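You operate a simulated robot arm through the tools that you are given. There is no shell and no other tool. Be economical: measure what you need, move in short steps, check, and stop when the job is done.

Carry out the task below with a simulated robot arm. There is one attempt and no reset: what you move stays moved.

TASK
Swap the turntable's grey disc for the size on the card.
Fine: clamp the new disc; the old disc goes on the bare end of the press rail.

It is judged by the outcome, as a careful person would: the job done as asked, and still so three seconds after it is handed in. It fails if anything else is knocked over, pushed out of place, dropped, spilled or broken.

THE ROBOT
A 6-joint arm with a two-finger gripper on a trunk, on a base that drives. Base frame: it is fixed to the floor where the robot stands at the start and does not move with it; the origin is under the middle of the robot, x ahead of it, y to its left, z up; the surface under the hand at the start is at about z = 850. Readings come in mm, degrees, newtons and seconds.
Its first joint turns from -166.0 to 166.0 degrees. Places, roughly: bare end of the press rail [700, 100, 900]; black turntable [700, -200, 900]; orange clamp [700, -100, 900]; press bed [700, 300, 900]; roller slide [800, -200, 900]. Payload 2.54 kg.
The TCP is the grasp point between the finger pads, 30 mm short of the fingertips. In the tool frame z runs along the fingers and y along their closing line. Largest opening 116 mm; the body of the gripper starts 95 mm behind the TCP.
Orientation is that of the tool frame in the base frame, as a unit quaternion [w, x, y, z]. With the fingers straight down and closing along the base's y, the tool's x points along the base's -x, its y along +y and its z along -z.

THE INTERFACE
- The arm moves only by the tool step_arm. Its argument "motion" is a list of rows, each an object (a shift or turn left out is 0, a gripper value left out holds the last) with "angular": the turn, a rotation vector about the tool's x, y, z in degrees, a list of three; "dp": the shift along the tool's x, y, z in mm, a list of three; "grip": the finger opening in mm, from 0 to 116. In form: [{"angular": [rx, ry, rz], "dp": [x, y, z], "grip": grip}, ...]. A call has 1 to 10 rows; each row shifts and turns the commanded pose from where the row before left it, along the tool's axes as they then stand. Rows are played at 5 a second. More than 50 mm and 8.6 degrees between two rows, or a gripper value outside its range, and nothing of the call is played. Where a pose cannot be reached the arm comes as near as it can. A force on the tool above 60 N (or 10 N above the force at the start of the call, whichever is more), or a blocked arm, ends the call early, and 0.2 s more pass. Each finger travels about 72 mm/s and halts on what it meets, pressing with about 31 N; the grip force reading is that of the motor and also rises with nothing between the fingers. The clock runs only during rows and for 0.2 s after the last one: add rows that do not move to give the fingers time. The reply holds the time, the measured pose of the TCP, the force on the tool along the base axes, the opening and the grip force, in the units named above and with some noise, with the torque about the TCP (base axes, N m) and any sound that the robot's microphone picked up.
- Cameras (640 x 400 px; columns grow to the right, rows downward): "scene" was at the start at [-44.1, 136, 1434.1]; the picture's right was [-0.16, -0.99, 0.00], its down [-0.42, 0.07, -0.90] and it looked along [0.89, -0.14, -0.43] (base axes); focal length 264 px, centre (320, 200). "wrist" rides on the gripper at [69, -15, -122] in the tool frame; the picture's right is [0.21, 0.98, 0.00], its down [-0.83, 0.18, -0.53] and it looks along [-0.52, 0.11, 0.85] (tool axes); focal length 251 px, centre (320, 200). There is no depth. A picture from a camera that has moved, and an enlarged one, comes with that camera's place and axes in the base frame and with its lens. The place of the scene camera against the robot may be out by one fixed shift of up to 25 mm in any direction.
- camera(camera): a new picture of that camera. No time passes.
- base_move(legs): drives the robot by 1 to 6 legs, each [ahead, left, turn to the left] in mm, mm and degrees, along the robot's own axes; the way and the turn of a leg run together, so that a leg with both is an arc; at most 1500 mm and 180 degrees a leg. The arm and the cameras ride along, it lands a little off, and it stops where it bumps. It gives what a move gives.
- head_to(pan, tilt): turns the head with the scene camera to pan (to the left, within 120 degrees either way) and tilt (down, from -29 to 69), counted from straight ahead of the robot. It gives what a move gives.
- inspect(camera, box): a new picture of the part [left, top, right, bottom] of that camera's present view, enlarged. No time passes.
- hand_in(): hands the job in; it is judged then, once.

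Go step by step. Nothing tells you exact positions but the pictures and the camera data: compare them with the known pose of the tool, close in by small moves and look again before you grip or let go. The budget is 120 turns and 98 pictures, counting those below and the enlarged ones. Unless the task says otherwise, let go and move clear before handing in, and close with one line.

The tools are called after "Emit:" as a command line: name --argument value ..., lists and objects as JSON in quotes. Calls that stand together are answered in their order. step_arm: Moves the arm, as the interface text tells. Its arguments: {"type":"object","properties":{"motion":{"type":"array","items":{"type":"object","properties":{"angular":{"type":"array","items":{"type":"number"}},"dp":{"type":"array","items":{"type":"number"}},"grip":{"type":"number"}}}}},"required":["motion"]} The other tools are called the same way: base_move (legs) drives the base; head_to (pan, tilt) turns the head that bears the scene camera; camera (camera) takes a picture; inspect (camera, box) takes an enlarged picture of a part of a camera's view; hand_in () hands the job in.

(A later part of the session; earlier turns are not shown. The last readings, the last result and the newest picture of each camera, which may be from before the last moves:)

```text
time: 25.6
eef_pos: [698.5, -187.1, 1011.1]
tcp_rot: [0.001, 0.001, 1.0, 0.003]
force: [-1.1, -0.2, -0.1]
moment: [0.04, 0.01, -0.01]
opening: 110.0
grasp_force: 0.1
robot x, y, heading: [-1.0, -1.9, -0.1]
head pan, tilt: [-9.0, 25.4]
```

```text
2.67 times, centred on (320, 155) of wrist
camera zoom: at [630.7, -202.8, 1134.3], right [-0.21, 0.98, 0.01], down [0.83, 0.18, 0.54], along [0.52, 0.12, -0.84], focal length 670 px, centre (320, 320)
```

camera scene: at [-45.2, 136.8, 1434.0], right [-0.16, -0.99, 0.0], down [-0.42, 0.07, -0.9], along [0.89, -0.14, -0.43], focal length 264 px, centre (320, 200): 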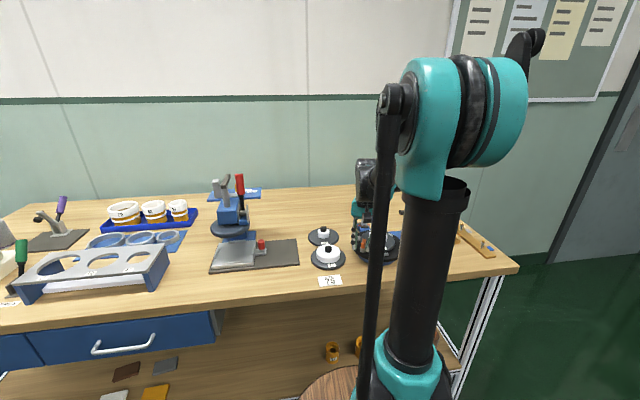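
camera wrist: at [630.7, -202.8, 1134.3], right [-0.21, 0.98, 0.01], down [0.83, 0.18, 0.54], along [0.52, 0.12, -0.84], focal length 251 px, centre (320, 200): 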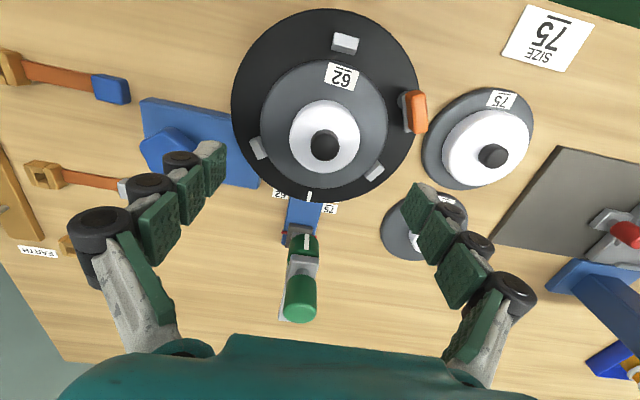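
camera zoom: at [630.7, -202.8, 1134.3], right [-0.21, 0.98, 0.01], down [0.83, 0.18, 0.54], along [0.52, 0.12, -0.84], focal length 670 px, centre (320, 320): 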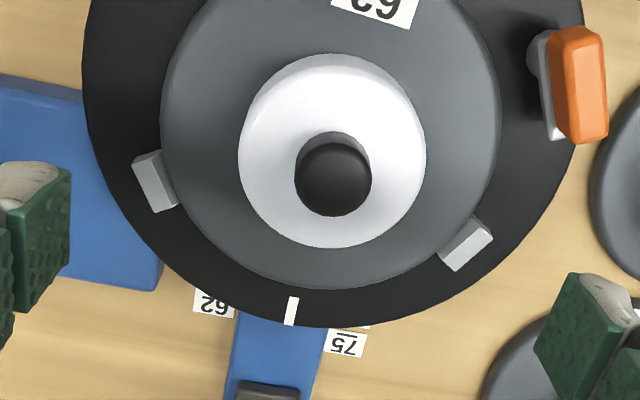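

Disc 62's hub is about 3.5 mm further in x and 4.5 mm in y. I'll correct, narrow the fingers to 90 and descend partway.

Emit:
step_arm --motion '[{"dp": [-3.5, 4.5, 0], "grip": 90}, {"dp": [0, 0, 35]}, {"dp": [0, 0, 30]}, {}]'

Emit:
camera --camera "wrist"

Emit:
inspect --camera "scene" --box '[330, 205, 420, 270]'

```text
time: 26.6
eef_pos: [703.2, -181.5, 946.5]
tcp_rot: [0.001, 0.001, 1.0, 0.002]
force: [0.3, -0.1, 0.0]
moment: [-0.02, 0.01, 0.02]
opening: 90.1
grasp_force: 0.0
robot x, y, heading: [0.0, -0.4, -0.0]
head pan, tilt: [-9.0, 25.4]
```

```text
53 pictures are left
camera wrist: at [634.9, -197.3, 1068.9], right [-0.21, 0.98, 0.01], down [0.83, 0.18, 0.54], along [0.52, 0.12, -0.84], focal length 251 px, centre (320, 200)
```

wrist: 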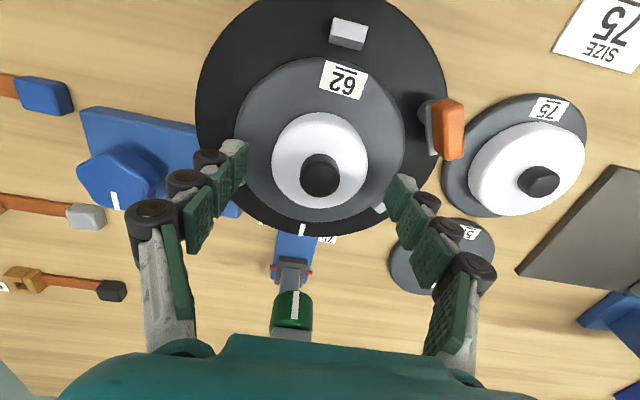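

```text
6.15 times, centred on (375, 238) of scene
camera zoom: at [-44.8, 136.4, 1434.1], right [-0.16, -0.99, 0.0], down [-0.42, 0.07, -0.9], along [0.89, -0.14, -0.43], focal length 1624 px, centre (-18, -31)
```

zoom: 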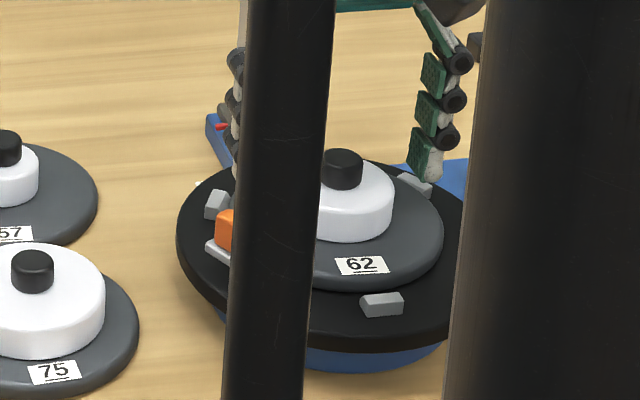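

Well centred. Descending around the hub in guarded steps.

Emit:
step_arm --motion '[{"dp": [-1, 0, 12]}, {"dp": [0, 0, 8]}, {}]'

Emit:
inspect --camera "wrist" --box '[200, 60, 440, 220]'

Emit:
inspect --camera "scene" --box '[360, 210, 420, 270]'

```text
time: 27.4
eef_pos: [704.9, -182.7, 927.5]
tcp_rot: [0.001, 0.001, 1.0, 0.003]
force: [0.2, 0.1, 0.5]
moment: [0.0, 0.02, 0.0]
opening: 89.9
grasp_force: 0.1
robot x, y, heading: [-2.4, 1.8, -0.2]
head pan, tilt: [-9.0, 25.4]
```

```text
2.50 times, centred on (320, 140) of wrist
camera zoom: at [635.5, -196.7, 1049.3], right [-0.21, 0.98, 0.01], down [0.83, 0.18, 0.54], along [0.52, 0.12, -0.84], focal length 629 px, centre (320, 350)
```

zoom: 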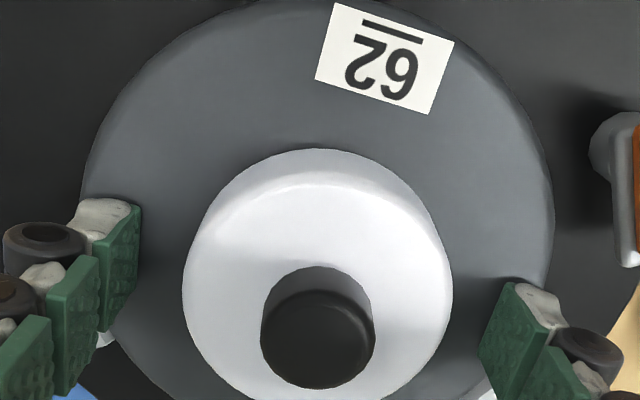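

```text
6.67 times, centred on (390, 240) of scene
camera zoom: at [-44.9, 136.4, 1434.1], right [-0.16, -0.99, 0.0], down [-0.42, 0.07, -0.9], along [0.89, -0.14, -0.43], focal length 1760 px, centre (-147, -67)
```

zoom: 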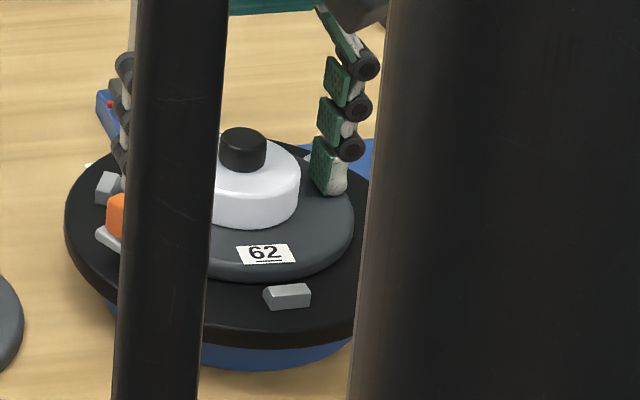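

Emit:
step_arm --motion '[{"dp": [0, 0, 3]}, {"dp": [0, 0, 2]}, {}]'

Emit:
step_arm --motion '[{"grip": 72}, {"grip": 50}, {}, {}]'

Emit:
inspect --camera "wrist" --box '[200, 60, 440, 220]'

```text
time: 28.2
eef_pos: [704.8, -182.7, 926.2]
tcp_rot: [0.002, 0.002, 1.0, 0.002]
force: [-0.7, -4.8, 64.1]
moment: [-0.72, 0.15, 0.1]
opening: 86.8
grasp_force: 31.1
robot x, y, heading: [-0.0, 0.2, 0.1]
head pan, tilt: [-9.0, 25.4]
stopped in row 3: the force on the tool passed its limit at 61 N (the readings are from after the stop); the commanded pose is now the measured one
```

```text
time: 29.2
eef_pos: [704.2, -182.0, 924.1]
tcp_rot: [0.001, 0.001, 1.0, 0.003]
force: [3.9, -12.3, 65.5]
moment: [-1.53, 0.03, 0.07]
opening: 89.5
grasp_force: 30.9
robot x, y, heading: [-4.0, -0.4, -0.2]
head pan, tilt: [-9.0, 25.4]
```

```text
2.50 times, centred on (320, 140) of wrist
camera zoom: at [635.6, -197.1, 1046.8], right [-0.21, 0.98, 0.0], down [0.82, 0.18, 0.54], along [0.53, 0.12, -0.84], focal length 629 px, centre (320, 350)
```

zoom: 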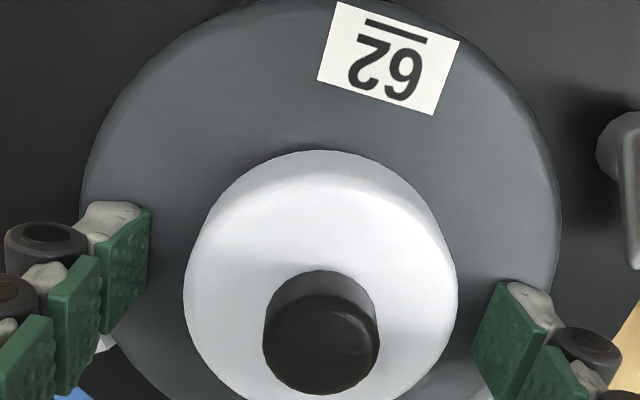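

Tips touched the disc (top ≈ 895). I'll raise a few mm so the fingers can close on the hub.

Emit:
step_arm --motion '[{"dp": [0, 0, -3], "grip": 88}, {"dp": [0, 0, -2]}, {"grip": 50}, {}, {}]'

Emit:
inspect --camera "wrist" --box '[200, 60, 440, 220]'

```text
time: 30.3
eef_pos: [703.5, -182.9, 931.9]
tcp_rot: [0.001, 0.002, 1.0, 0.001]
force: [-7.2, 5.0, 37.7]
moment: [-0.28, 0.57, -0.03]
opening: 60.5
grasp_force: 31.0
robot x, y, heading: [-2.4, 4.5, -0.1]
head pan, tilt: [-9.0, 25.4]
stopped in row 5: the force on the tool passed its limit at 81 N (the readings are from after the stop); the commanded pose is now the measured one
```

```text
2.50 times, centred on (320, 140) of wrist
camera zoom: at [636.3, -197.7, 1054.2], right [-0.21, 0.98, 0.0], down [0.83, 0.18, 0.54], along [0.52, 0.11, -0.84], focal length 629 px, centre (320, 350)
```

zoom: 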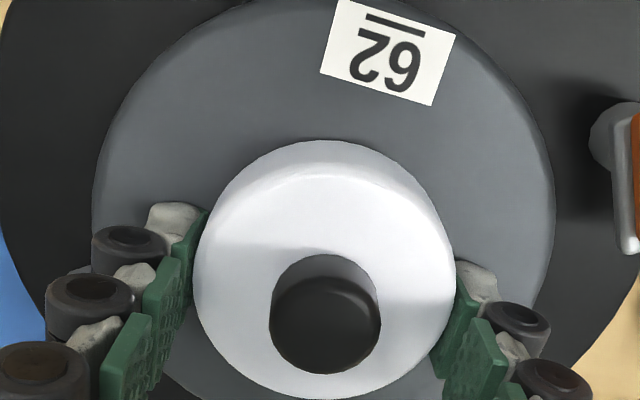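

The fingers now hold the hub (60.5 mm); there is still some downward pressing. I'll ease up gently and check whether the disc lifts.

Emit:
step_arm --motion '[{"dp": [0, 0, -2]}, {}, {}]'

Emit:
step_arm --motion '[{"dp": [0, 0, -5]}, {"dp": [0, 0, -8]}, {"dp": [0, 0, -10]}, {}]'

Emit:
camera --camera "wrist"

Emit:
inspect --camera "scene" --box '[330, 205, 420, 270]'

```text
time: 31.1
eef_pos: [705.0, -183.7, 932.4]
tcp_rot: [0.001, 0.002, 1.0, 0.002]
force: [-16.2, 10.6, 0.7]
moment: [0.05, 0.57, -0.06]
opening: 59.9
grasp_force: 31.0
robot x, y, heading: [0.3, 0.5, -0.1]
head pan, tilt: [-9.0, 25.4]
```

```text
time: 32.1
eef_pos: [705.7, -184.3, 954.9]
tcp_rot: [0.001, 0.002, 1.0, 0.0]
force: [0.2, 0.0, -3.4]
moment: [0.01, -0.04, -0.01]
opening: 59.7
grasp_force: 31.0
robot x, y, heading: [0.2, 1.3, 0.2]
head pan, tilt: [-9.0, 25.4]
```

```text
47 pictures are left
camera wrist: at [637.3, -198.5, 1077.1], right [-0.21, 0.98, 0.0], down [0.83, 0.18, 0.54], along [0.52, 0.11, -0.84], focal length 251 px, centre (320, 200)
```

wrist: 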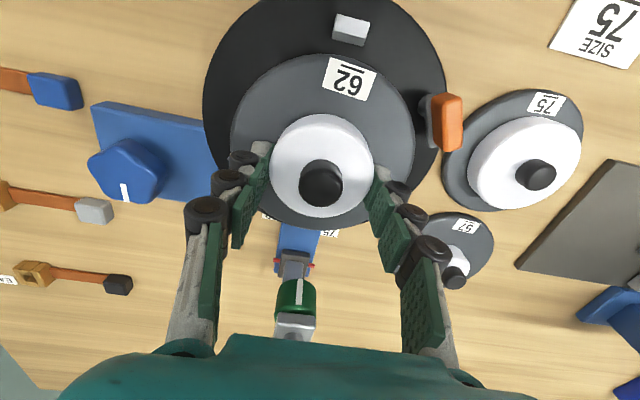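

```text
6.15 times, centred on (375, 238) of scene
camera zoom: at [-44.6, 136.2, 1434.1], right [-0.16, -0.99, 0.0], down [-0.42, 0.07, -0.9], along [0.89, -0.14, -0.43], focal length 1624 px, centre (-18, -31)
```

zoom: 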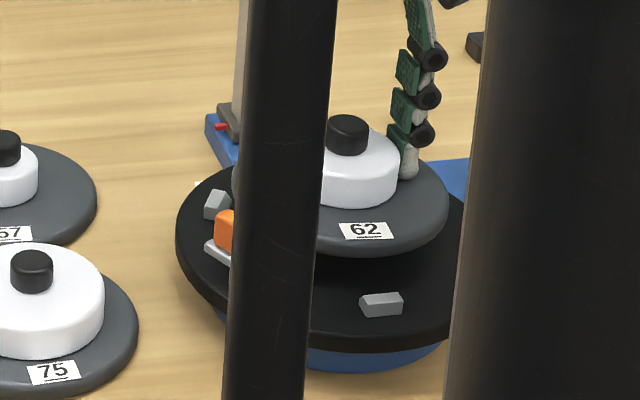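

Disc 62 is lifted cleanly. Next I'll raise it and carry it toward the rail's bare end, looking there first.

Emit:
step_arm --motion '[{"dp": [0, 0, -35]}, {"dp": [0, 10, -35]}, {"dp": [5, 40, 0]}, {"dp": [5, 40, 0]}, {"dp": [5, 40, 0]}, {"dp": [5, 40, 0]}, {"dp": [0, 40, 0]}, {"dp": [0, 20, 0]}, {}]'

Emit:
camera --camera "wrist"

Emit:
inspect --camera "scene" --box '[190, 190, 350, 290]'

```text
time: 34.1
eef_pos: [685.6, 46.9, 1026.2]
tcp_rot: [0.001, 0.003, 1.0, 0.002]
force: [-0.6, 0.4, -4.0]
moment: [0.02, -0.02, 0.01]
opening: 59.9
grasp_force: 31.2
robot x, y, heading: [1.9, 3.1, 0.3]
head pan, tilt: [-9.0, 25.4]
```

```text
45 pictures are left
camera wrist: at [617.5, 32.4, 1148.4], right [-0.21, 0.98, 0.0], down [0.83, 0.18, 0.54], along [0.52, 0.12, -0.84], focal length 251 px, centre (320, 200)
```

wrist: 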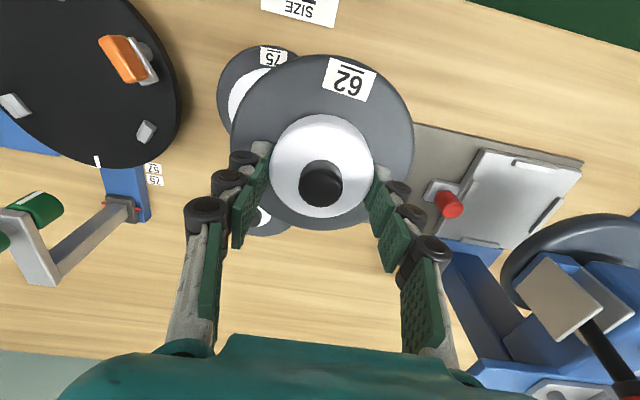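

```text
4.00 times, centred on (270, 240) of scene
camera zoom: at [-44.7, 136.4, 1434.1], right [-0.16, -0.99, 0.0], down [-0.42, 0.07, -0.9], along [0.89, -0.14, -0.43], focal length 1056 px, centre (520, 40)
```

zoom: 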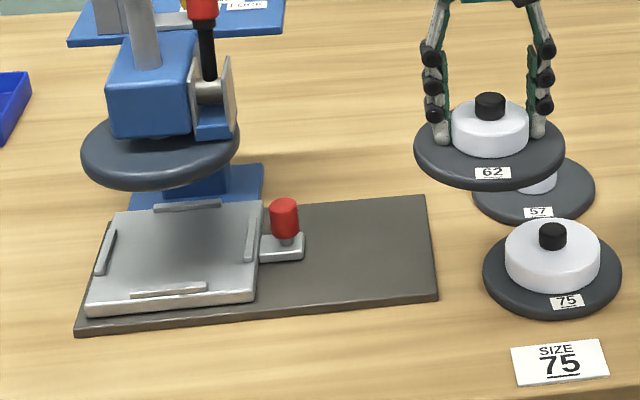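

The bare end spans roughly x 656–802, y 97–207 (the bracket begins there). I'll move the disc over about (727,146) and lower partway.

Emit:
step_arm --motion '[{"dp": [-14, 33, 0]}, {"dp": [-14, 33, 0]}, {"dp": [-14, 33, 0]}, {"dp": [0, 0, 35]}, {"dp": [0, 0, 35]}, {}, {}]'

Emit:
camera --camera "wrist"

Emit:
inspect --camera "scene" --box '[190, 190, 350, 290]'

```text
time: 35.7
eef_pos: [728.3, 146.3, 956.1]
tcp_rot: [0.001, 0.001, 1.0, 0.003]
force: [-1.6, 0.3, -4.0]
moment: [-0.03, -0.03, -0.01]
opening: 60.0
grasp_force: 30.8
robot x, y, heading: [-3.6, -6.6, 0.1]
head pan, tilt: [-9.0, 25.4]
```

```text
43 pictures are left
camera wrist: at [660.5, 131.6, 1078.5], right [-0.21, 0.98, 0.0], down [0.83, 0.18, 0.54], along [0.52, 0.12, -0.84], focal length 251 px, centre (320, 200)
```

wrist: 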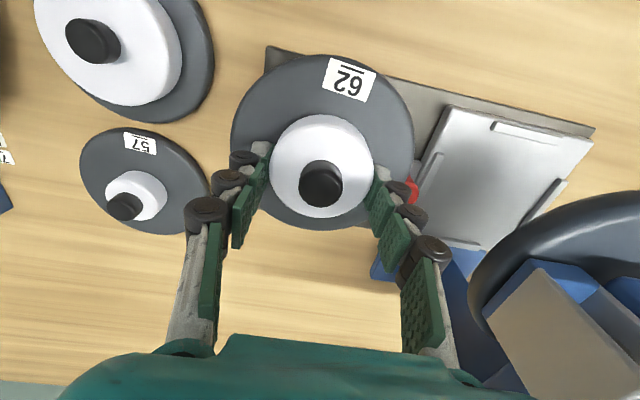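

```text
4.00 times, centred on (270, 240) of scene
camera zoom: at [-44.7, 136.4, 1434.1], right [-0.16, -0.99, 0.0], down [-0.42, 0.07, -0.9], along [0.89, -0.14, -0.43], focal length 1056 px, centre (520, 40)
```

zoom: 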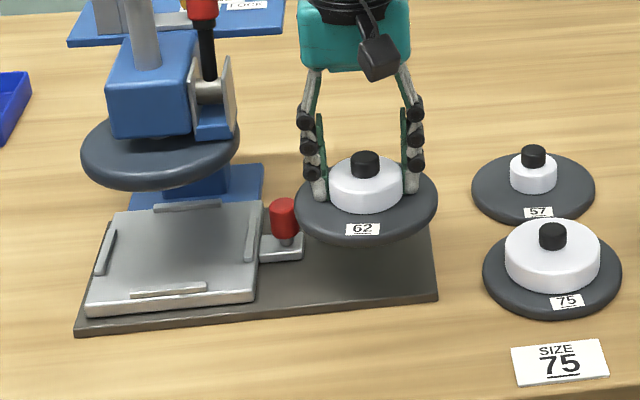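

The disc would brush the bracket where it is, so I'll shift 14 mm nearer and 3 mm right, then lower to just above the plate.

Emit:
step_arm --motion '[{"dp": [14, -3.3, 0]}, {"dp": [0, 0, 20]}, {"dp": [0, 0, 12]}, {}, {}]'

Emit:
inspect --camera "scene" --box '[230, 210, 320, 280]'

Emit:
inspect --camera "wrist" --box '[200, 30, 460, 220]'

```text
time: 36.9
eef_pos: [714.4, 142.7, 922.0]
tcp_rot: [0.001, 0.001, 1.0, 0.002]
force: [-0.9, -0.3, -4.9]
moment: [0.02, -0.02, 0.0]
opening: 60.0
grasp_force: 31.0
robot x, y, heading: [3.0, 1.5, 0.0]
head pan, tilt: [-9.0, 25.4]
```

```text
5.71 times, centred on (275, 245) of scene
camera zoom: at [-44.7, 136.4, 1434.1], right [-0.16, -0.99, 0.0], down [-0.42, 0.07, -0.9], along [0.89, -0.14, -0.43], focal length 1508 px, centre (577, -57)
```

zoom: 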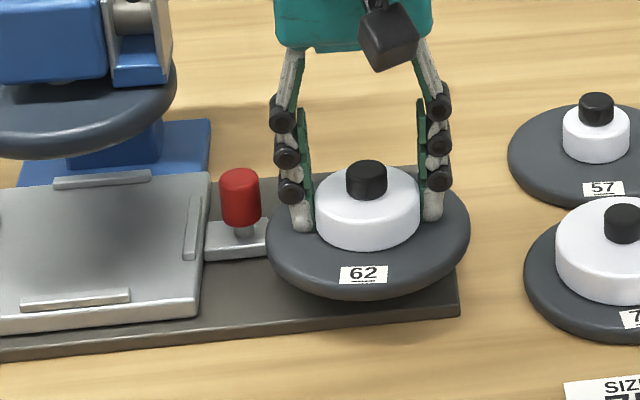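

```text
2.11 times, centred on (330, 125) of wrist
camera zoom: at [646.4, 127.6, 1046.5], right [-0.21, 0.98, 0.0], down [0.83, 0.18, 0.54], along [0.52, 0.12, -0.84], focal length 529 px, centre (299, 358)
```

zoom: 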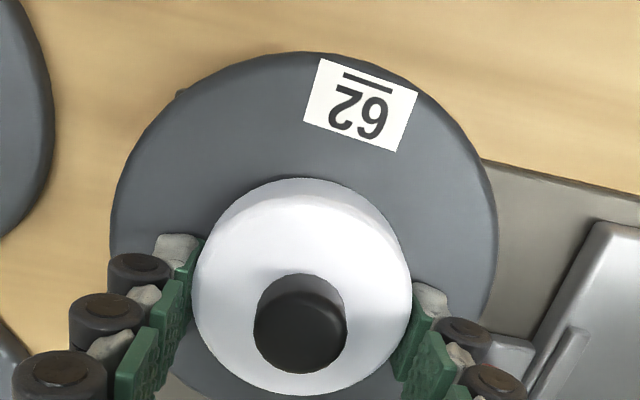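

Alignment looks good: just clear of the bracket. Lowering slowly to contact.

Emit:
step_arm --motion '[{"dp": [0, 0, 6]}, {"dp": [0, 0, 3]}, {"dp": [0, 0, 2]}, {"dp": [0, 0, 2]}, {}]'

Emit:
inspect --camera "scene" --box '[230, 210, 320, 280]'

```text
time: 38.1
eef_pos: [715.7, 142.6, 910.3]
tcp_rot: [0.001, 0.001, 1.0, 0.001]
force: [0.3, 0.1, -3.5]
moment: [0.02, -0.03, -0.04]
opening: 60.1
grasp_force: 31.2
robot x, y, heading: [-3.2, 2.5, 0.0]
head pan, tilt: [-9.0, 25.4]
```

```text
5.71 times, centred on (275, 245) of scene
camera zoom: at [-44.7, 136.4, 1434.1], right [-0.16, -0.99, 0.0], down [-0.42, 0.07, -0.9], along [0.89, -0.14, -0.43], focal length 1508 px, centre (577, -57)
```

zoom: 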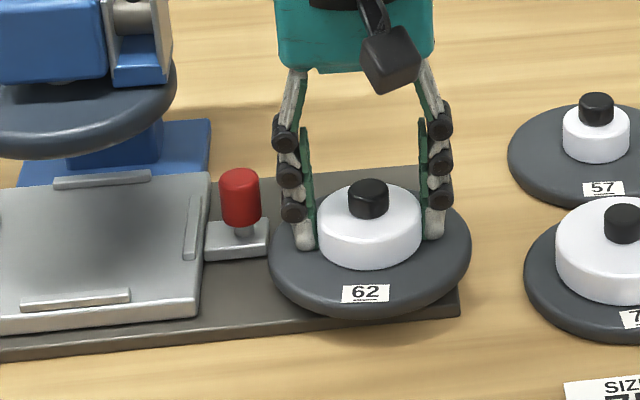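

Emit:
step_arm --motion '[{"dp": [0, 0, 2]}, {"dp": [0, 0, 2]}, {"dp": [0, 0, 2]}, {}]'

Emit:
inspect --camera "scene" --box '[240, 225, 310, 275]'

```text
time: 39.1
eef_pos: [715.2, 142.5, 905.0]
tcp_rot: [0.0, 0.002, 1.0, 0.002]
force: [0.4, -0.4, -2.8]
moment: [0.02, -0.06, -0.02]
opening: 59.7
grasp_force: 31.4
robot x, y, heading: [-3.0, 0.4, 0.0]
head pan, tilt: [-9.0, 25.4]
```

```text
8.00 times, centred on (275, 250) of scene
camera zoom: at [-44.7, 136.4, 1434.1], right [-0.16, -0.99, 0.0], down [-0.42, 0.07, -0.9], along [0.89, -0.14, -0.43], focal length 2112 px, centre (680, -200)
```

zoom: 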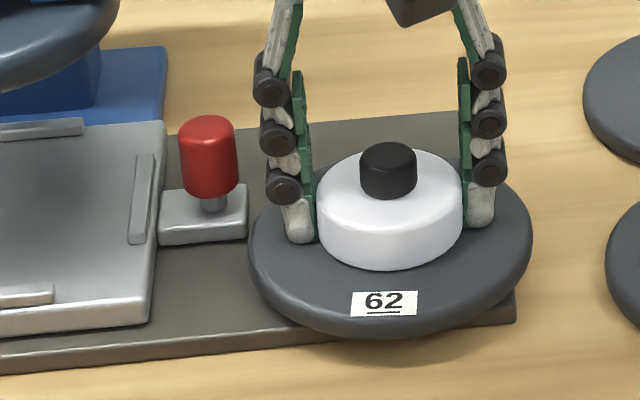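

The disc's near edge would overhang; I'll raise a little, shift 15 mm further in and 4.5 mm to the right, then lower again.

Emit:
step_arm --motion '[{"dp": [0, 0, -10]}, {"dp": [0, -4.5, 0]}, {"dp": [-15, 0, 0]}, {"dp": [0, 0, 10]}, {"dp": [0, 0, 2]}, {}]'

Emit:
inspect --camera "scene" --box '[240, 225, 310, 275]'

```text
time: 40.5
eef_pos: [729.0, 137.9, 905.1]
tcp_rot: [0.001, 0.002, 1.0, 0.002]
force: [0.2, 0.2, -3.1]
moment: [-0.01, 0.0, 0.01]
opening: 59.9
grasp_force: 30.6
robot x, y, heading: [-0.6, -0.0, -0.0]
head pan, tilt: [-9.0, 25.4]
```

```text
8.00 times, centred on (275, 250) of scene
camera zoom: at [-44.7, 136.4, 1434.1], right [-0.16, -0.99, 0.0], down [-0.42, 0.07, -0.9], along [0.89, -0.14, -0.43], focal length 2112 px, centre (680, -200)
```

zoom: 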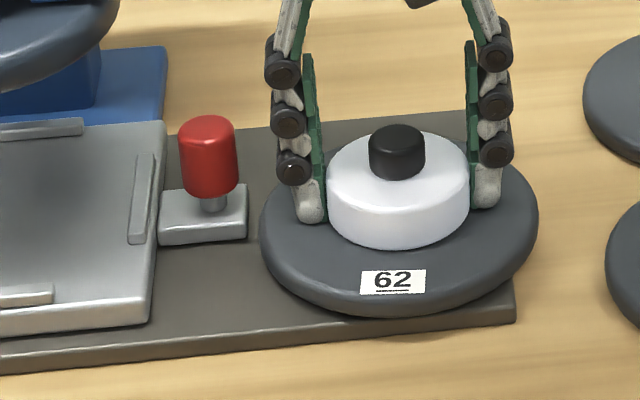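

Now it's within the plate with a clear gap to the bracket. Lowering to contact.

Emit:
step_arm --motion '[{"dp": [0, 0, 2]}, {"dp": [0, 0, 2]}, {"dp": [0, 0, 2]}, {}]'

Emit:
inspect --camera "scene" --box '[240, 225, 310, 275]'

```text
time: 41.4
eef_pos: [730.5, 137.5, 899.3]
tcp_rot: [0.001, 0.0, 1.0, 0.001]
force: [-5.1, -1.0, 23.1]
moment: [-0.64, 0.5, -0.03]
opening: 60.3
grasp_force: 31.0
robot x, y, heading: [-0.9, 1.7, -0.0]
head pan, tilt: [-9.0, 25.4]
stopped in row 4: the force on the tool passed its limit at 64 N (the readings are from after the stop); the commanded pose is now the measured one
```

```text
8.00 times, centred on (275, 250) of scene
camera zoom: at [-45.8, 136.3, 1434.0], right [-0.16, -0.99, 0.0], down [-0.42, 0.07, -0.9], along [0.89, -0.14, -0.43], focal length 2112 px, centre (680, -200)
```

zoom: 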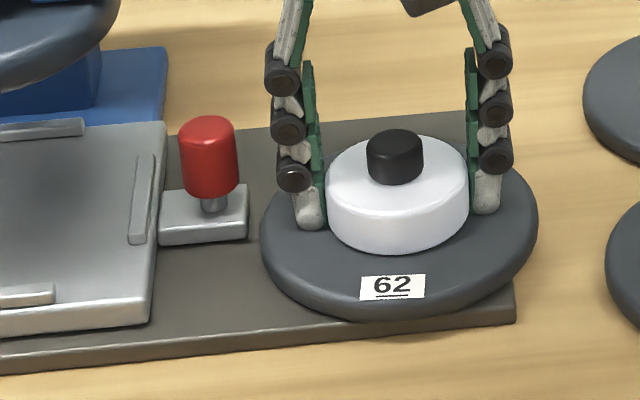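

Landed. I'll relieve the load, open a little and rise.

Emit:
step_arm --motion '[{"dp": [0, 0, -1.5]}, {"grip": 66}, {"grip": 76}, {"dp": [0, 0, -10]}, {"dp": [0, 0, -40]}, {"dp": [0, 0, -40]}, {"dp": [0, 0, -40]}, {}]'

Emit:
inspect --camera "scene" --box '[230, 210, 350, 285]'

Emit:
camera --camera "wrist"

```text
time: 43.2
eef_pos: [730.5, 138.0, 1030.3]
tcp_rot: [0.002, 0.003, 1.0, 0.001]
force: [0.3, 0.1, 0.2]
moment: [-0.01, 0.03, -0.02]
opening: 76.1
grasp_force: 0.0
robot x, y, heading: [-3.2, 2.0, 0.0]
head pan, tilt: [-9.0, 25.4]
```

```text
5.33 times, centred on (290, 248) of scene
camera zoom: at [-44.8, 136.4, 1434.1], right [-0.16, -0.99, 0.0], down [-0.42, 0.07, -0.9], along [0.89, -0.14, -0.43], focal length 1408 px, centre (480, -53)
```

zoom: 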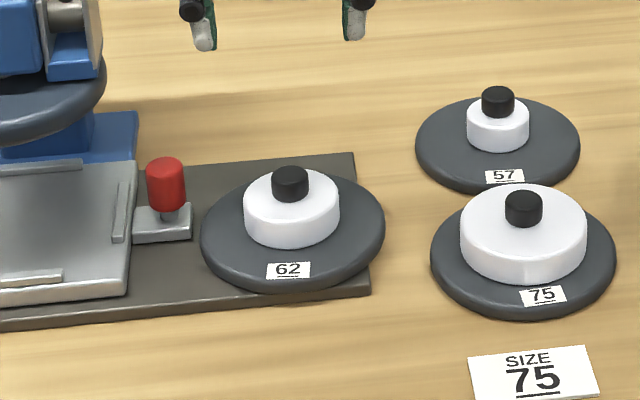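

```text
34 pictures are left
camera wrist: at [661.6, 123.4, 1153.5], right [-0.21, 0.98, 0.0], down [0.82, 0.18, 0.54], along [0.52, 0.12, -0.84], focal length 251 px, centre (320, 200)
```

wrist: 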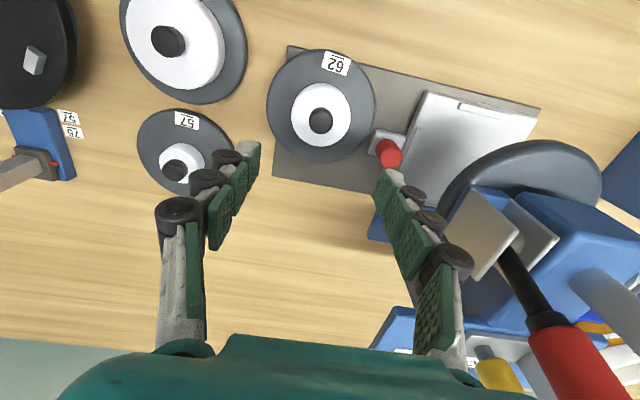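

Disc 62 rests well on the rail. Next I'll go over disc 75 at about (690,-10).

Emit:
step_arm --motion '[{"dp": [10, -37, 0], "grip": 104}, {"dp": [10, -37, 0]}, {"dp": [10, -37, 0]}, {"dp": [10, -37, 0]}, {"dp": [0, 0, 30]}, {"dp": [0, 0, 30]}, {}, {}]'

Emit:
inspect --camera "wrist" --box '[200, 60, 440, 220]'

```text
time: 45.0
eef_pos: [689.9, -8.7, 969.8]
tcp_rot: [0.001, 0.002, 1.0, 0.002]
force: [-0.9, 1.1, -0.7]
moment: [0.01, 0.02, 0.01]
opening: 104.2
grasp_force: 0.2
robot x, y, heading: [-1.0, -0.2, -0.1]
head pan, tilt: [-9.0, 25.4]
```

```text
2.50 times, centred on (320, 140) of wrist
camera zoom: at [622.0, -24.1, 1092.3], right [-0.21, 0.98, 0.0], down [0.82, 0.18, 0.54], along [0.52, 0.12, -0.84], focal length 629 px, centre (320, 350)
```

zoom: 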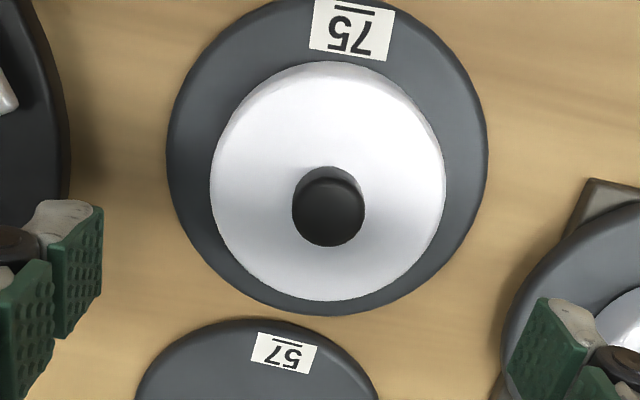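

Nearly centred (3 mm in y to correct). Descending around the hub.

Emit:
step_arm --motion '[{"dp": [0, 3, 30]}, {"dp": [0, 0, 30]}, {"dp": [0, 0, 10]}, {}]'

Emit:
inspect --camera "wrist" --box '[200, 60, 440, 220]'

Emit:
inspect --camera "scene" --box '[290, 215, 370, 275]'

```text
time: 46.0
eef_pos: [690.7, -5.2, 900.3]
tcp_rot: [0.002, 0.001, 1.0, 0.002]
force: [-0.5, -0.4, -0.6]
moment: [-0.01, -0.01, 0.02]
opening: 103.9
grasp_force: 0.1
robot x, y, heading: [-2.5, 3.4, -0.1]
head pan, tilt: [-9.0, 25.4]
```

```text
2.50 times, centred on (320, 140) of wrist
camera zoom: at [621.9, -21.0, 1021.8], right [-0.21, 0.98, 0.0], down [0.82, 0.18, 0.54], along [0.52, 0.12, -0.84], focal length 629 px, centre (320, 350)
```

zoom: 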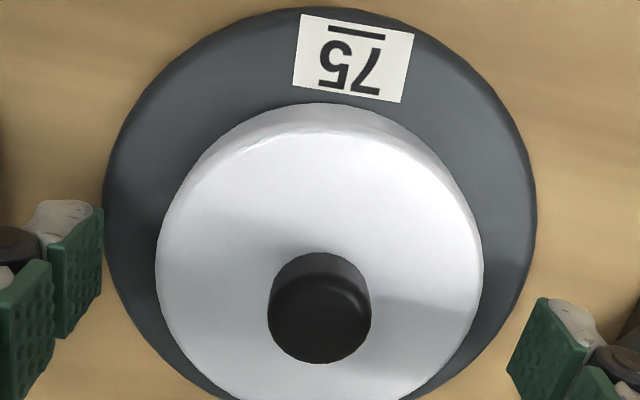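

```text
6.67 times, centred on (330, 245) of scene
camera zoom: at [-44.8, 136.4, 1434.1], right [-0.16, -0.99, 0.0], down [-0.42, 0.07, -0.9], along [0.89, -0.14, -0.43], focal length 1760 px, centre (253, -100)
```

zoom: 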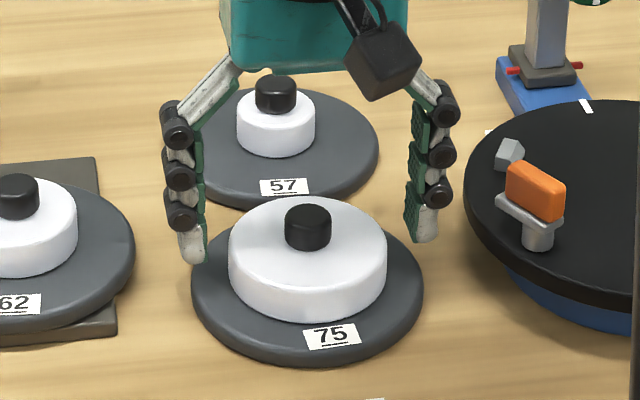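

Emit:
step_arm --motion '[{"dp": [-2, 0, 3]}, {"grip": 85}, {"grip": 65}, {}, {}]'

Emit:
inspect --camera "scene" --box '[290, 215, 370, 275]'

```text
time: 47.2
eef_pos: [693.0, -6.4, 896.3]
tcp_rot: [0.002, 0.002, 1.0, 0.002]
force: [1.4, -1.1, 4.3]
moment: [0.0, 0.08, -0.1]
opening: 80.1
grasp_force: 30.9
robot x, y, heading: [-2.5, -0.6, 0.3]
head pan, tilt: [-9.0, 25.4]
```

```text
6.67 times, centred on (330, 245) of scene
camera zoom: at [-44.8, 136.4, 1434.1], right [-0.16, -0.99, 0.0], down [-0.42, 0.07, -0.9], along [0.89, -0.14, -0.43], focal length 1760 px, centre (253, -100)
```

zoom: 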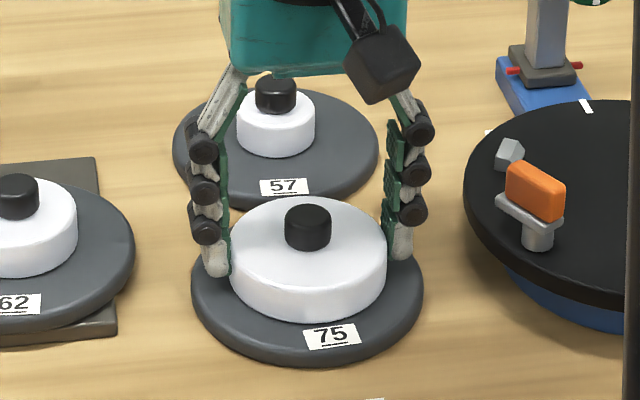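

Gripped (opening 80). I'll lift a little and check the hold.

Emit:
step_arm --motion '[{"dp": [0, 0, -6]}, {"dp": [0, 0, -12]}, {"dp": [0, 0, -20]}, {}]'

Emit:
inspect --camera "scene" --box '[290, 205, 370, 265]'

Emit:
inspect --camera "wrist" --box '[200, 60, 440, 220]'

```text
time: 48.2
eef_pos: [691.7, -7.4, 934.8]
tcp_rot: [0.001, 0.001, 1.0, 0.002]
force: [-0.3, 0.1, -4.5]
moment: [-0.01, -0.02, 0.01]
opening: 80.1
grasp_force: 30.9
robot x, y, heading: [1.5, 0.6, 0.3]
head pan, tilt: [-9.0, 25.4]
```

```text
6.67 times, centred on (330, 235) of scene
camera zoom: at [-44.7, 136.4, 1434.1], right [-0.16, -0.99, 0.0], down [-0.42, 0.07, -0.9], along [0.89, -0.14, -0.43], focal length 1760 px, centre (253, -33)
```

zoom: 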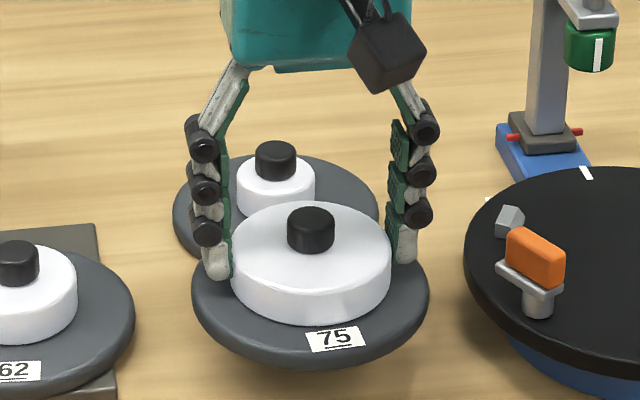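

```text
2.50 times, centred on (320, 140) of wrist
camera zoom: at [623.8, -22.0, 1057.6], right [-0.21, 0.98, 0.0], down [0.82, 0.18, 0.54], along [0.52, 0.12, -0.84], focal length 629 px, centre (320, 350)
```

zoom: 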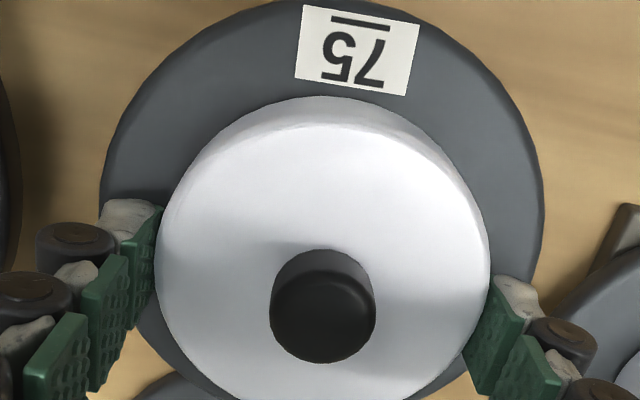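

Held level. I'll carry it over to the turntable, above (705,-182.5).

Emit:
step_arm --motion '[{"dp": [0, 0, -35]}, {"dp": [0, 0, -35]}, {"dp": [-3, -44, 0]}, {"dp": [-3, -44, 0]}, {"dp": [-4, -44, 0]}, {"dp": [-3, -43.3, 0]}, {"dp": [0, 0, 25]}, {"dp": [0, 0, 15]}, {}, {}]'

Emit:
camera --camera "wrist"

Emit:
inspect --camera "scene" --box '[335, 205, 425, 270]'

```text
time: 50.4
eef_pos: [705.7, -183.1, 964.2]
tcp_rot: [0.002, 0.002, 1.0, 0.001]
force: [-0.3, 0.0, -4.7]
moment: [0.02, 0.0, -0.01]
opening: 80.1
grasp_force: 31.1
robot x, y, heading: [2.2, 0.8, 0.3]
head pan, tilt: [-9.0, 25.4]
```

```text
27 pictures are left
camera wrist: at [636.6, -197.4, 1086.4], right [-0.21, 0.98, 0.0], down [0.82, 0.18, 0.54], along [0.52, 0.12, -0.84], focal length 251 px, centre (320, 200)
```

wrist: 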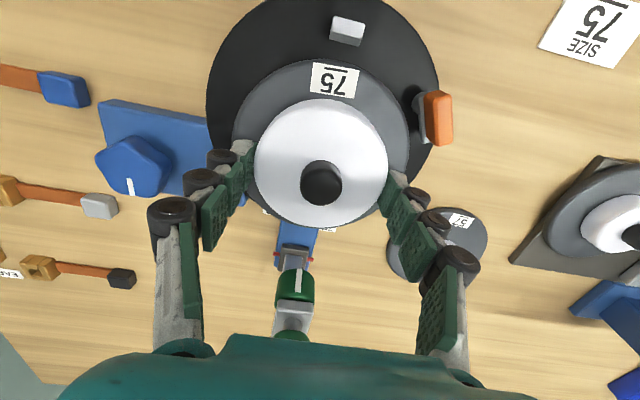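

```text
6.15 times, centred on (380, 238) of scene
camera zoom: at [-44.6, 136.3, 1434.1], right [-0.16, -0.99, 0.0], down [-0.42, 0.07, -0.9], along [0.89, -0.14, -0.43], focal length 1624 px, centre (-49, -31)
```

zoom: 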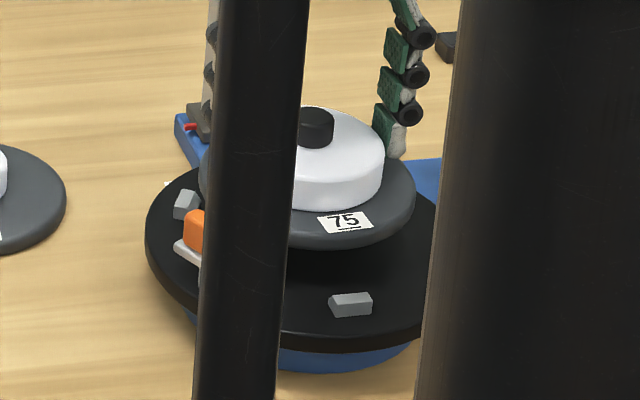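

Position matches how disc 62 sat. Lowering toward the seat.

Emit:
step_arm --motion '[{"dp": [0, 0.5, 10]}, {"dp": [0, 0, 6]}, {"dp": [0, 0, 3]}, {}]'

Emit:
inspect --camera "wrist" --box '[190, 0, 450, 240]'

Emit:
inspect --camera "scene" --box '[345, 215, 415, 265]'

```text
time: 51.4
eef_pos: [704.4, -181.9, 944.6]
tcp_rot: [0.001, 0.002, 1.0, 0.001]
force: [1.1, -0.3, -4.2]
moment: [-0.01, 0.01, 0.0]
opening: 80.1
grasp_force: 31.3
robot x, y, heading: [-0.9, 2.3, 0.1]
head pan, tilt: [-9.0, 25.4]
```

```text
1.67 times, centred on (320, 120) of wrist
camera zoom: at [636.6, -196.6, 1067.0], right [-0.21, 0.98, 0.0], down [0.82, 0.18, 0.54], along [0.52, 0.12, -0.84], focal length 419 px, centre (320, 333)
```

zoom: 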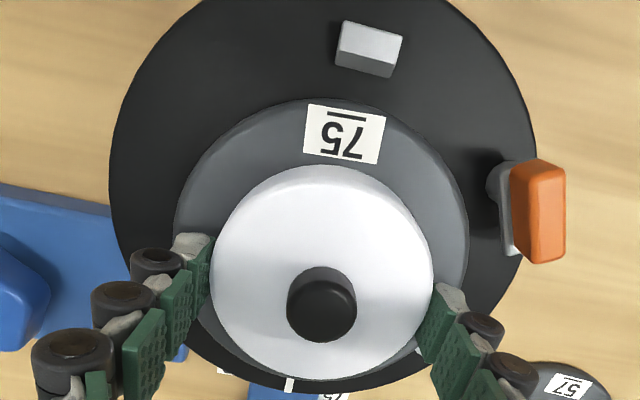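

```text
8.00 times, centred on (380, 240) of scene
camera zoom: at [-44.6, 136.3, 1434.1], right [-0.16, -0.99, 0.0], down [-0.42, 0.07, -0.9], along [0.89, -0.14, -0.43], focal length 2112 px, centre (-160, -120)
```

zoom: 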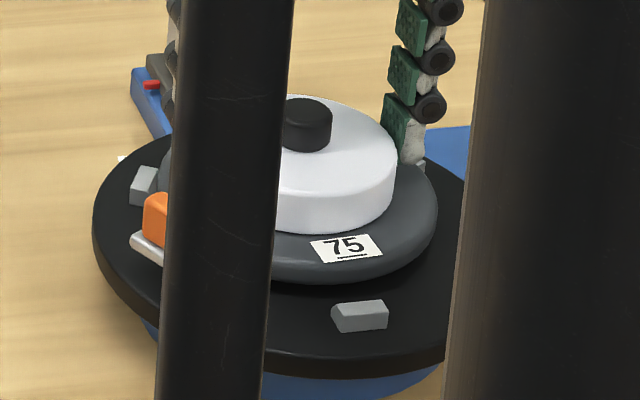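

Emit:
step_arm --motion '[{"dp": [0, 0, 2]}, {"dp": [0, 0, 2]}, {"dp": [0, 0, 2]}, {}, {}]'

Emit:
inspect --camera "scene" --box '[345, 215, 415, 265]'

```text
time: 52.6
eef_pos: [705.4, -181.8, 939.0]
tcp_rot: [0.002, 0.002, 1.0, 0.001]
force: [-3.9, -1.7, 15.8]
moment: [-0.11, -0.22, 0.01]
opening: 79.9
grasp_force: 31.0
robot x, y, heading: [1.2, 1.9, -0.4]
head pan, tilt: [-9.0, 25.4]
```

```text
8.00 times, centred on (380, 240) of scene
camera zoom: at [-45.5, 136.4, 1434.0], right [-0.16, -0.99, 0.0], down [-0.42, 0.07, -0.9], along [0.89, -0.14, -0.43], focal length 2112 px, centre (-160, -120)
```

zoom: 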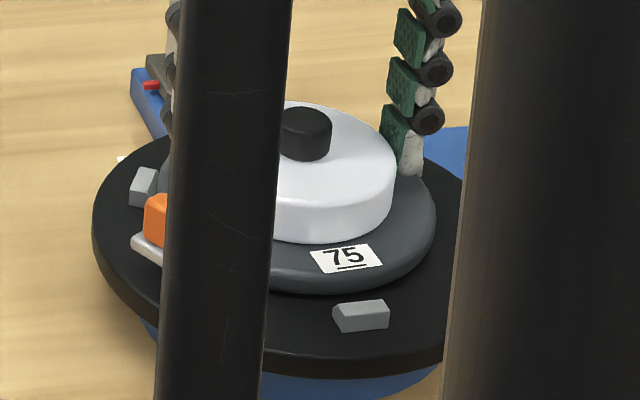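

It touches at 939 with a push toward me, and there's a gap at the front stop, so it is probably riding on the back stops. I'll check from the wrist.

Emit:
inspect --camera "wrist" --box '[190, 0, 450, 240]'

Emit:
inspect --camera "scene" --box '[380, 230, 410, 260]'

```text
1.67 times, centred on (320, 120) of wrist
camera zoom: at [635.8, -196.4, 1061.8], right [-0.21, 0.98, 0.0], down [0.82, 0.18, 0.54], along [0.53, 0.12, -0.84], focal length 419 px, centre (320, 333)
```

zoom: 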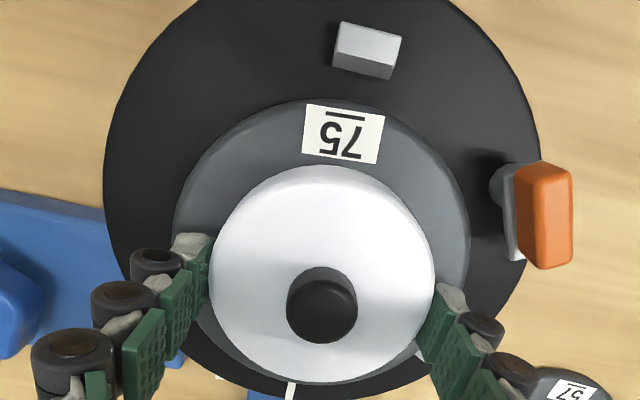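

```text
13.33 times, centred on (395, 245) of scene
camera zoom: at [-45.5, 136.4, 1434.0], right [-0.16, -0.99, 0.0], down [-0.42, 0.07, -0.9], along [0.89, -0.14, -0.43], focal length 3519 px, centre (-680, -400)
```

zoom: 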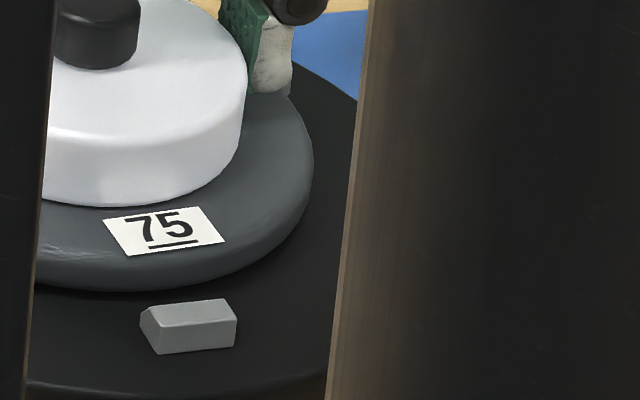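

There's ~8 mm gap at the front stop: the disc is too far back. I'll lift slightly, bring it 7 mm nearer and lower again.

Emit:
step_arm --motion '[{"dp": [0, 0, -6]}, {"dp": [7, 0, 0]}, {}, {"dp": [0, 0, 3]}, {"dp": [0, 0, 2]}, {}]'

Emit:
step_arm --motion '[{"dp": [0, 0, 2]}, {"dp": [0, 0, 2]}, {}]'

Emit:
inspect --camera "scene" --box '[345, 215, 415, 265]'

```text
time: 54.0
eef_pos: [698.0, -181.4, 940.1]
tcp_rot: [0.001, 0.002, 1.0, 0.002]
force: [0.0, 1.1, -5.6]
moment: [-0.02, 0.01, 0.0]
opening: 80.2
grasp_force: 30.9
robot x, y, heading: [-1.3, 1.4, -0.2]
head pan, tilt: [-9.0, 25.4]
```

```text
time: 54.8
eef_pos: [698.2, -180.8, 936.6]
tcp_rot: [0.002, 0.001, 1.0, 0.001]
force: [5.3, 1.0, 11.1]
moment: [0.14, 0.49, 0.01]
opening: 80.3
grasp_force: 31.3
robot x, y, heading: [1.5, 2.8, -0.0]
head pan, tilt: [-9.0, 25.4]
```

```text
8.00 times, centred on (380, 240) of scene
camera zoom: at [-44.9, 136.4, 1434.0], right [-0.16, -0.99, 0.0], down [-0.42, 0.07, -0.9], along [0.89, -0.14, -0.43], focal length 2112 px, centre (-160, -120)
```

zoom: 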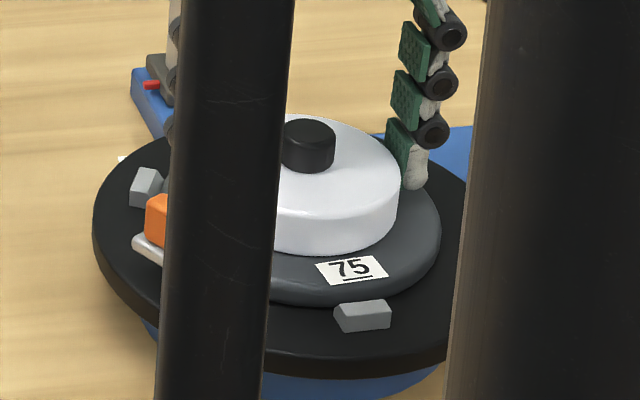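

Close to seated; now the front stop pushes back slightly. I'll nudge 2 mm back and press down gently.

Emit:
step_arm --motion '[{"dp": [0, 0, -3]}, {"dp": [-2, 0, 0]}, {"dp": [0, 0, 3]}, {"dp": [0, 0, 1]}, {}]'

Emit:
step_arm --motion '[{"dp": [0, 0, 1.5]}, {"dp": [0, 0, 1]}, {}]'

Emit:
inspect --camera "scene" --box '[345, 215, 415, 265]'

```text
time: 56.0
eef_pos: [698.1, -181.4, 935.9]
tcp_rot: [0.002, 0.002, 1.0, 0.002]
force: [2.3, 0.8, 16.2]
moment: [0.02, -0.04, -0.03]
opening: 79.9
grasp_force: 31.1
robot x, y, heading: [1.3, -1.4, -0.1]
head pan, tilt: [-9.0, 25.4]
```

```text
time: 56.8
eef_pos: [699.3, -180.6, 931.9]
tcp_rot: [0.002, 0.001, 1.0, 0.002]
force: [1.7, -0.6, 17.7]
moment: [-0.01, 0.02, -0.01]
opening: 79.7
grasp_force: 31.0
robot x, y, heading: [-0.0, 0.3, -0.1]
head pan, tilt: [-9.0, 25.4]
```

```text
8.00 times, centred on (380, 240) of scene
camera zoom: at [-45.3, 136.5, 1434.0], right [-0.16, -0.99, 0.0], down [-0.42, 0.07, -0.9], along [0.89, -0.14, -0.43], focal length 2112 px, centre (-160, -120)
```

zoom: 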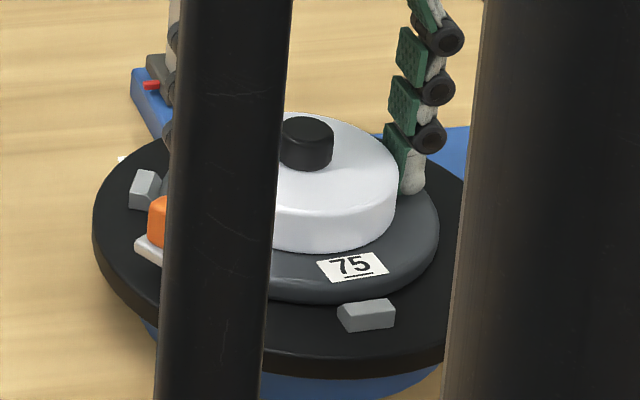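

It seems to rest, perhaps fully seated. I'll release gently and look from above.

Emit:
step_arm --motion '[{"dp": [0, 0, -2]}, {"grip": 88}, {"grip": 98}, {"dp": [0, 0, -15]}, {"dp": [0, 0, -35]}, {"dp": [0, 0, -35]}, {}]'

Emit:
inspect --camera "wrist" --box '[190, 0, 450, 200]'

Emit:
inspect --camera "scene" --box '[345, 220, 415, 270]'

```text
time: 58.4
eef_pos: [700.3, -181.1, 1020.0]
tcp_rot: [0.002, 0.001, 1.0, 0.002]
force: [-0.8, 0.1, 0.9]
moment: [-0.02, -0.01, 0.0]
opening: 98.0
grasp_force: 0.1
robot x, y, heading: [1.8, 2.1, 0.0]
head pan, tilt: [-9.0, 25.4]
```

```text
2.00 times, centred on (320, 100) of wrist
camera zoom: at [631.5, -195.5, 1142.5], right [-0.21, 0.98, 0.0], down [0.82, 0.18, 0.54], along [0.52, 0.12, -0.84], focal length 503 px, centre (320, 400)
```

zoom: 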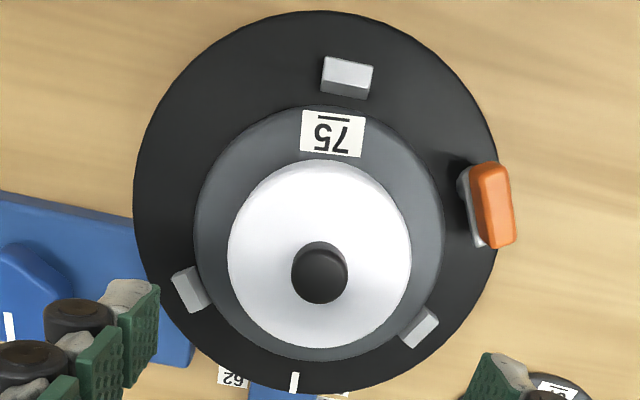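

```text
8.00 times, centred on (380, 245) of scene
camera zoom: at [-44.8, 136.4, 1434.1], right [-0.16, -0.99, 0.0], down [-0.42, 0.07, -0.9], along [0.89, -0.14, -0.43], focal length 2112 px, centre (-160, -160)
```

zoom: 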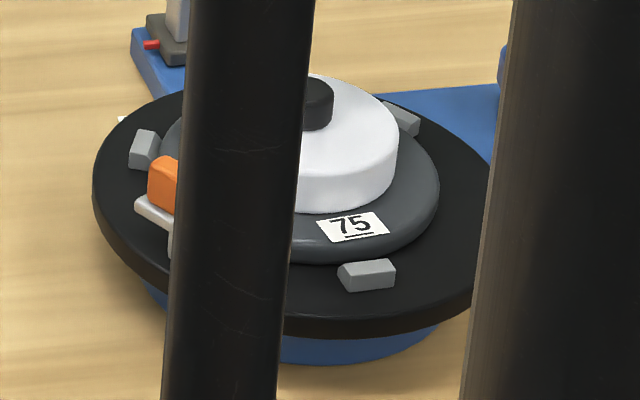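

Compared with the earlier view, the 75 disc sits like the 62 did, between the three stops. Next I'll turn the gripper and go above the orange fin to clamp it.

Emit:
step_arm --motion '[{"angular": [0, 0, -7], "grip": 60}, {"angular": [0, 0, -7]}, {"angular": [0, 0, -7]}, {"angular": [0, 0, -7]}, {"dp": [2.4, 38.4, 0]}, {"dp": [2.4, 38.4, 0]}, {"dp": [0, 0, 40], "grip": 40}, {}, {}]'

Emit:
inspect --camera "wrist" --box '[200, 60, 440, 220]'

```text
time: 60.4
eef_pos: [659.2, -115.1, 979.3]
tcp_rot: [0.003, -0.241, 0.971, 0.001]
force: [-0.5, 0.8, 0.0]
moment: [-0.01, 0.02, 0.0]
opening: 40.1
grasp_force: 0.1
robot x, y, heading: [-5.8, 0.5, 0.2]
head pan, tilt: [-9.0, 25.4]
```

```text
2.50 times, centred on (320, 140) of wrist
camera zoom: at [606.7, -160.7, 1101.8], right [-0.65, 0.76, 0.0], down [0.64, 0.54, 0.54], along [0.41, 0.35, -0.84], focal length 629 px, centre (320, 350)
```

zoom: 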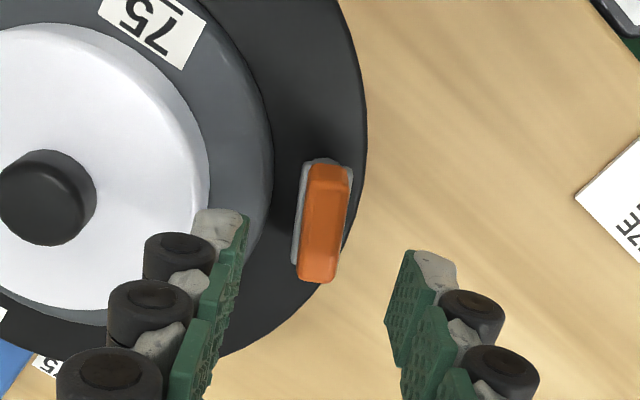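

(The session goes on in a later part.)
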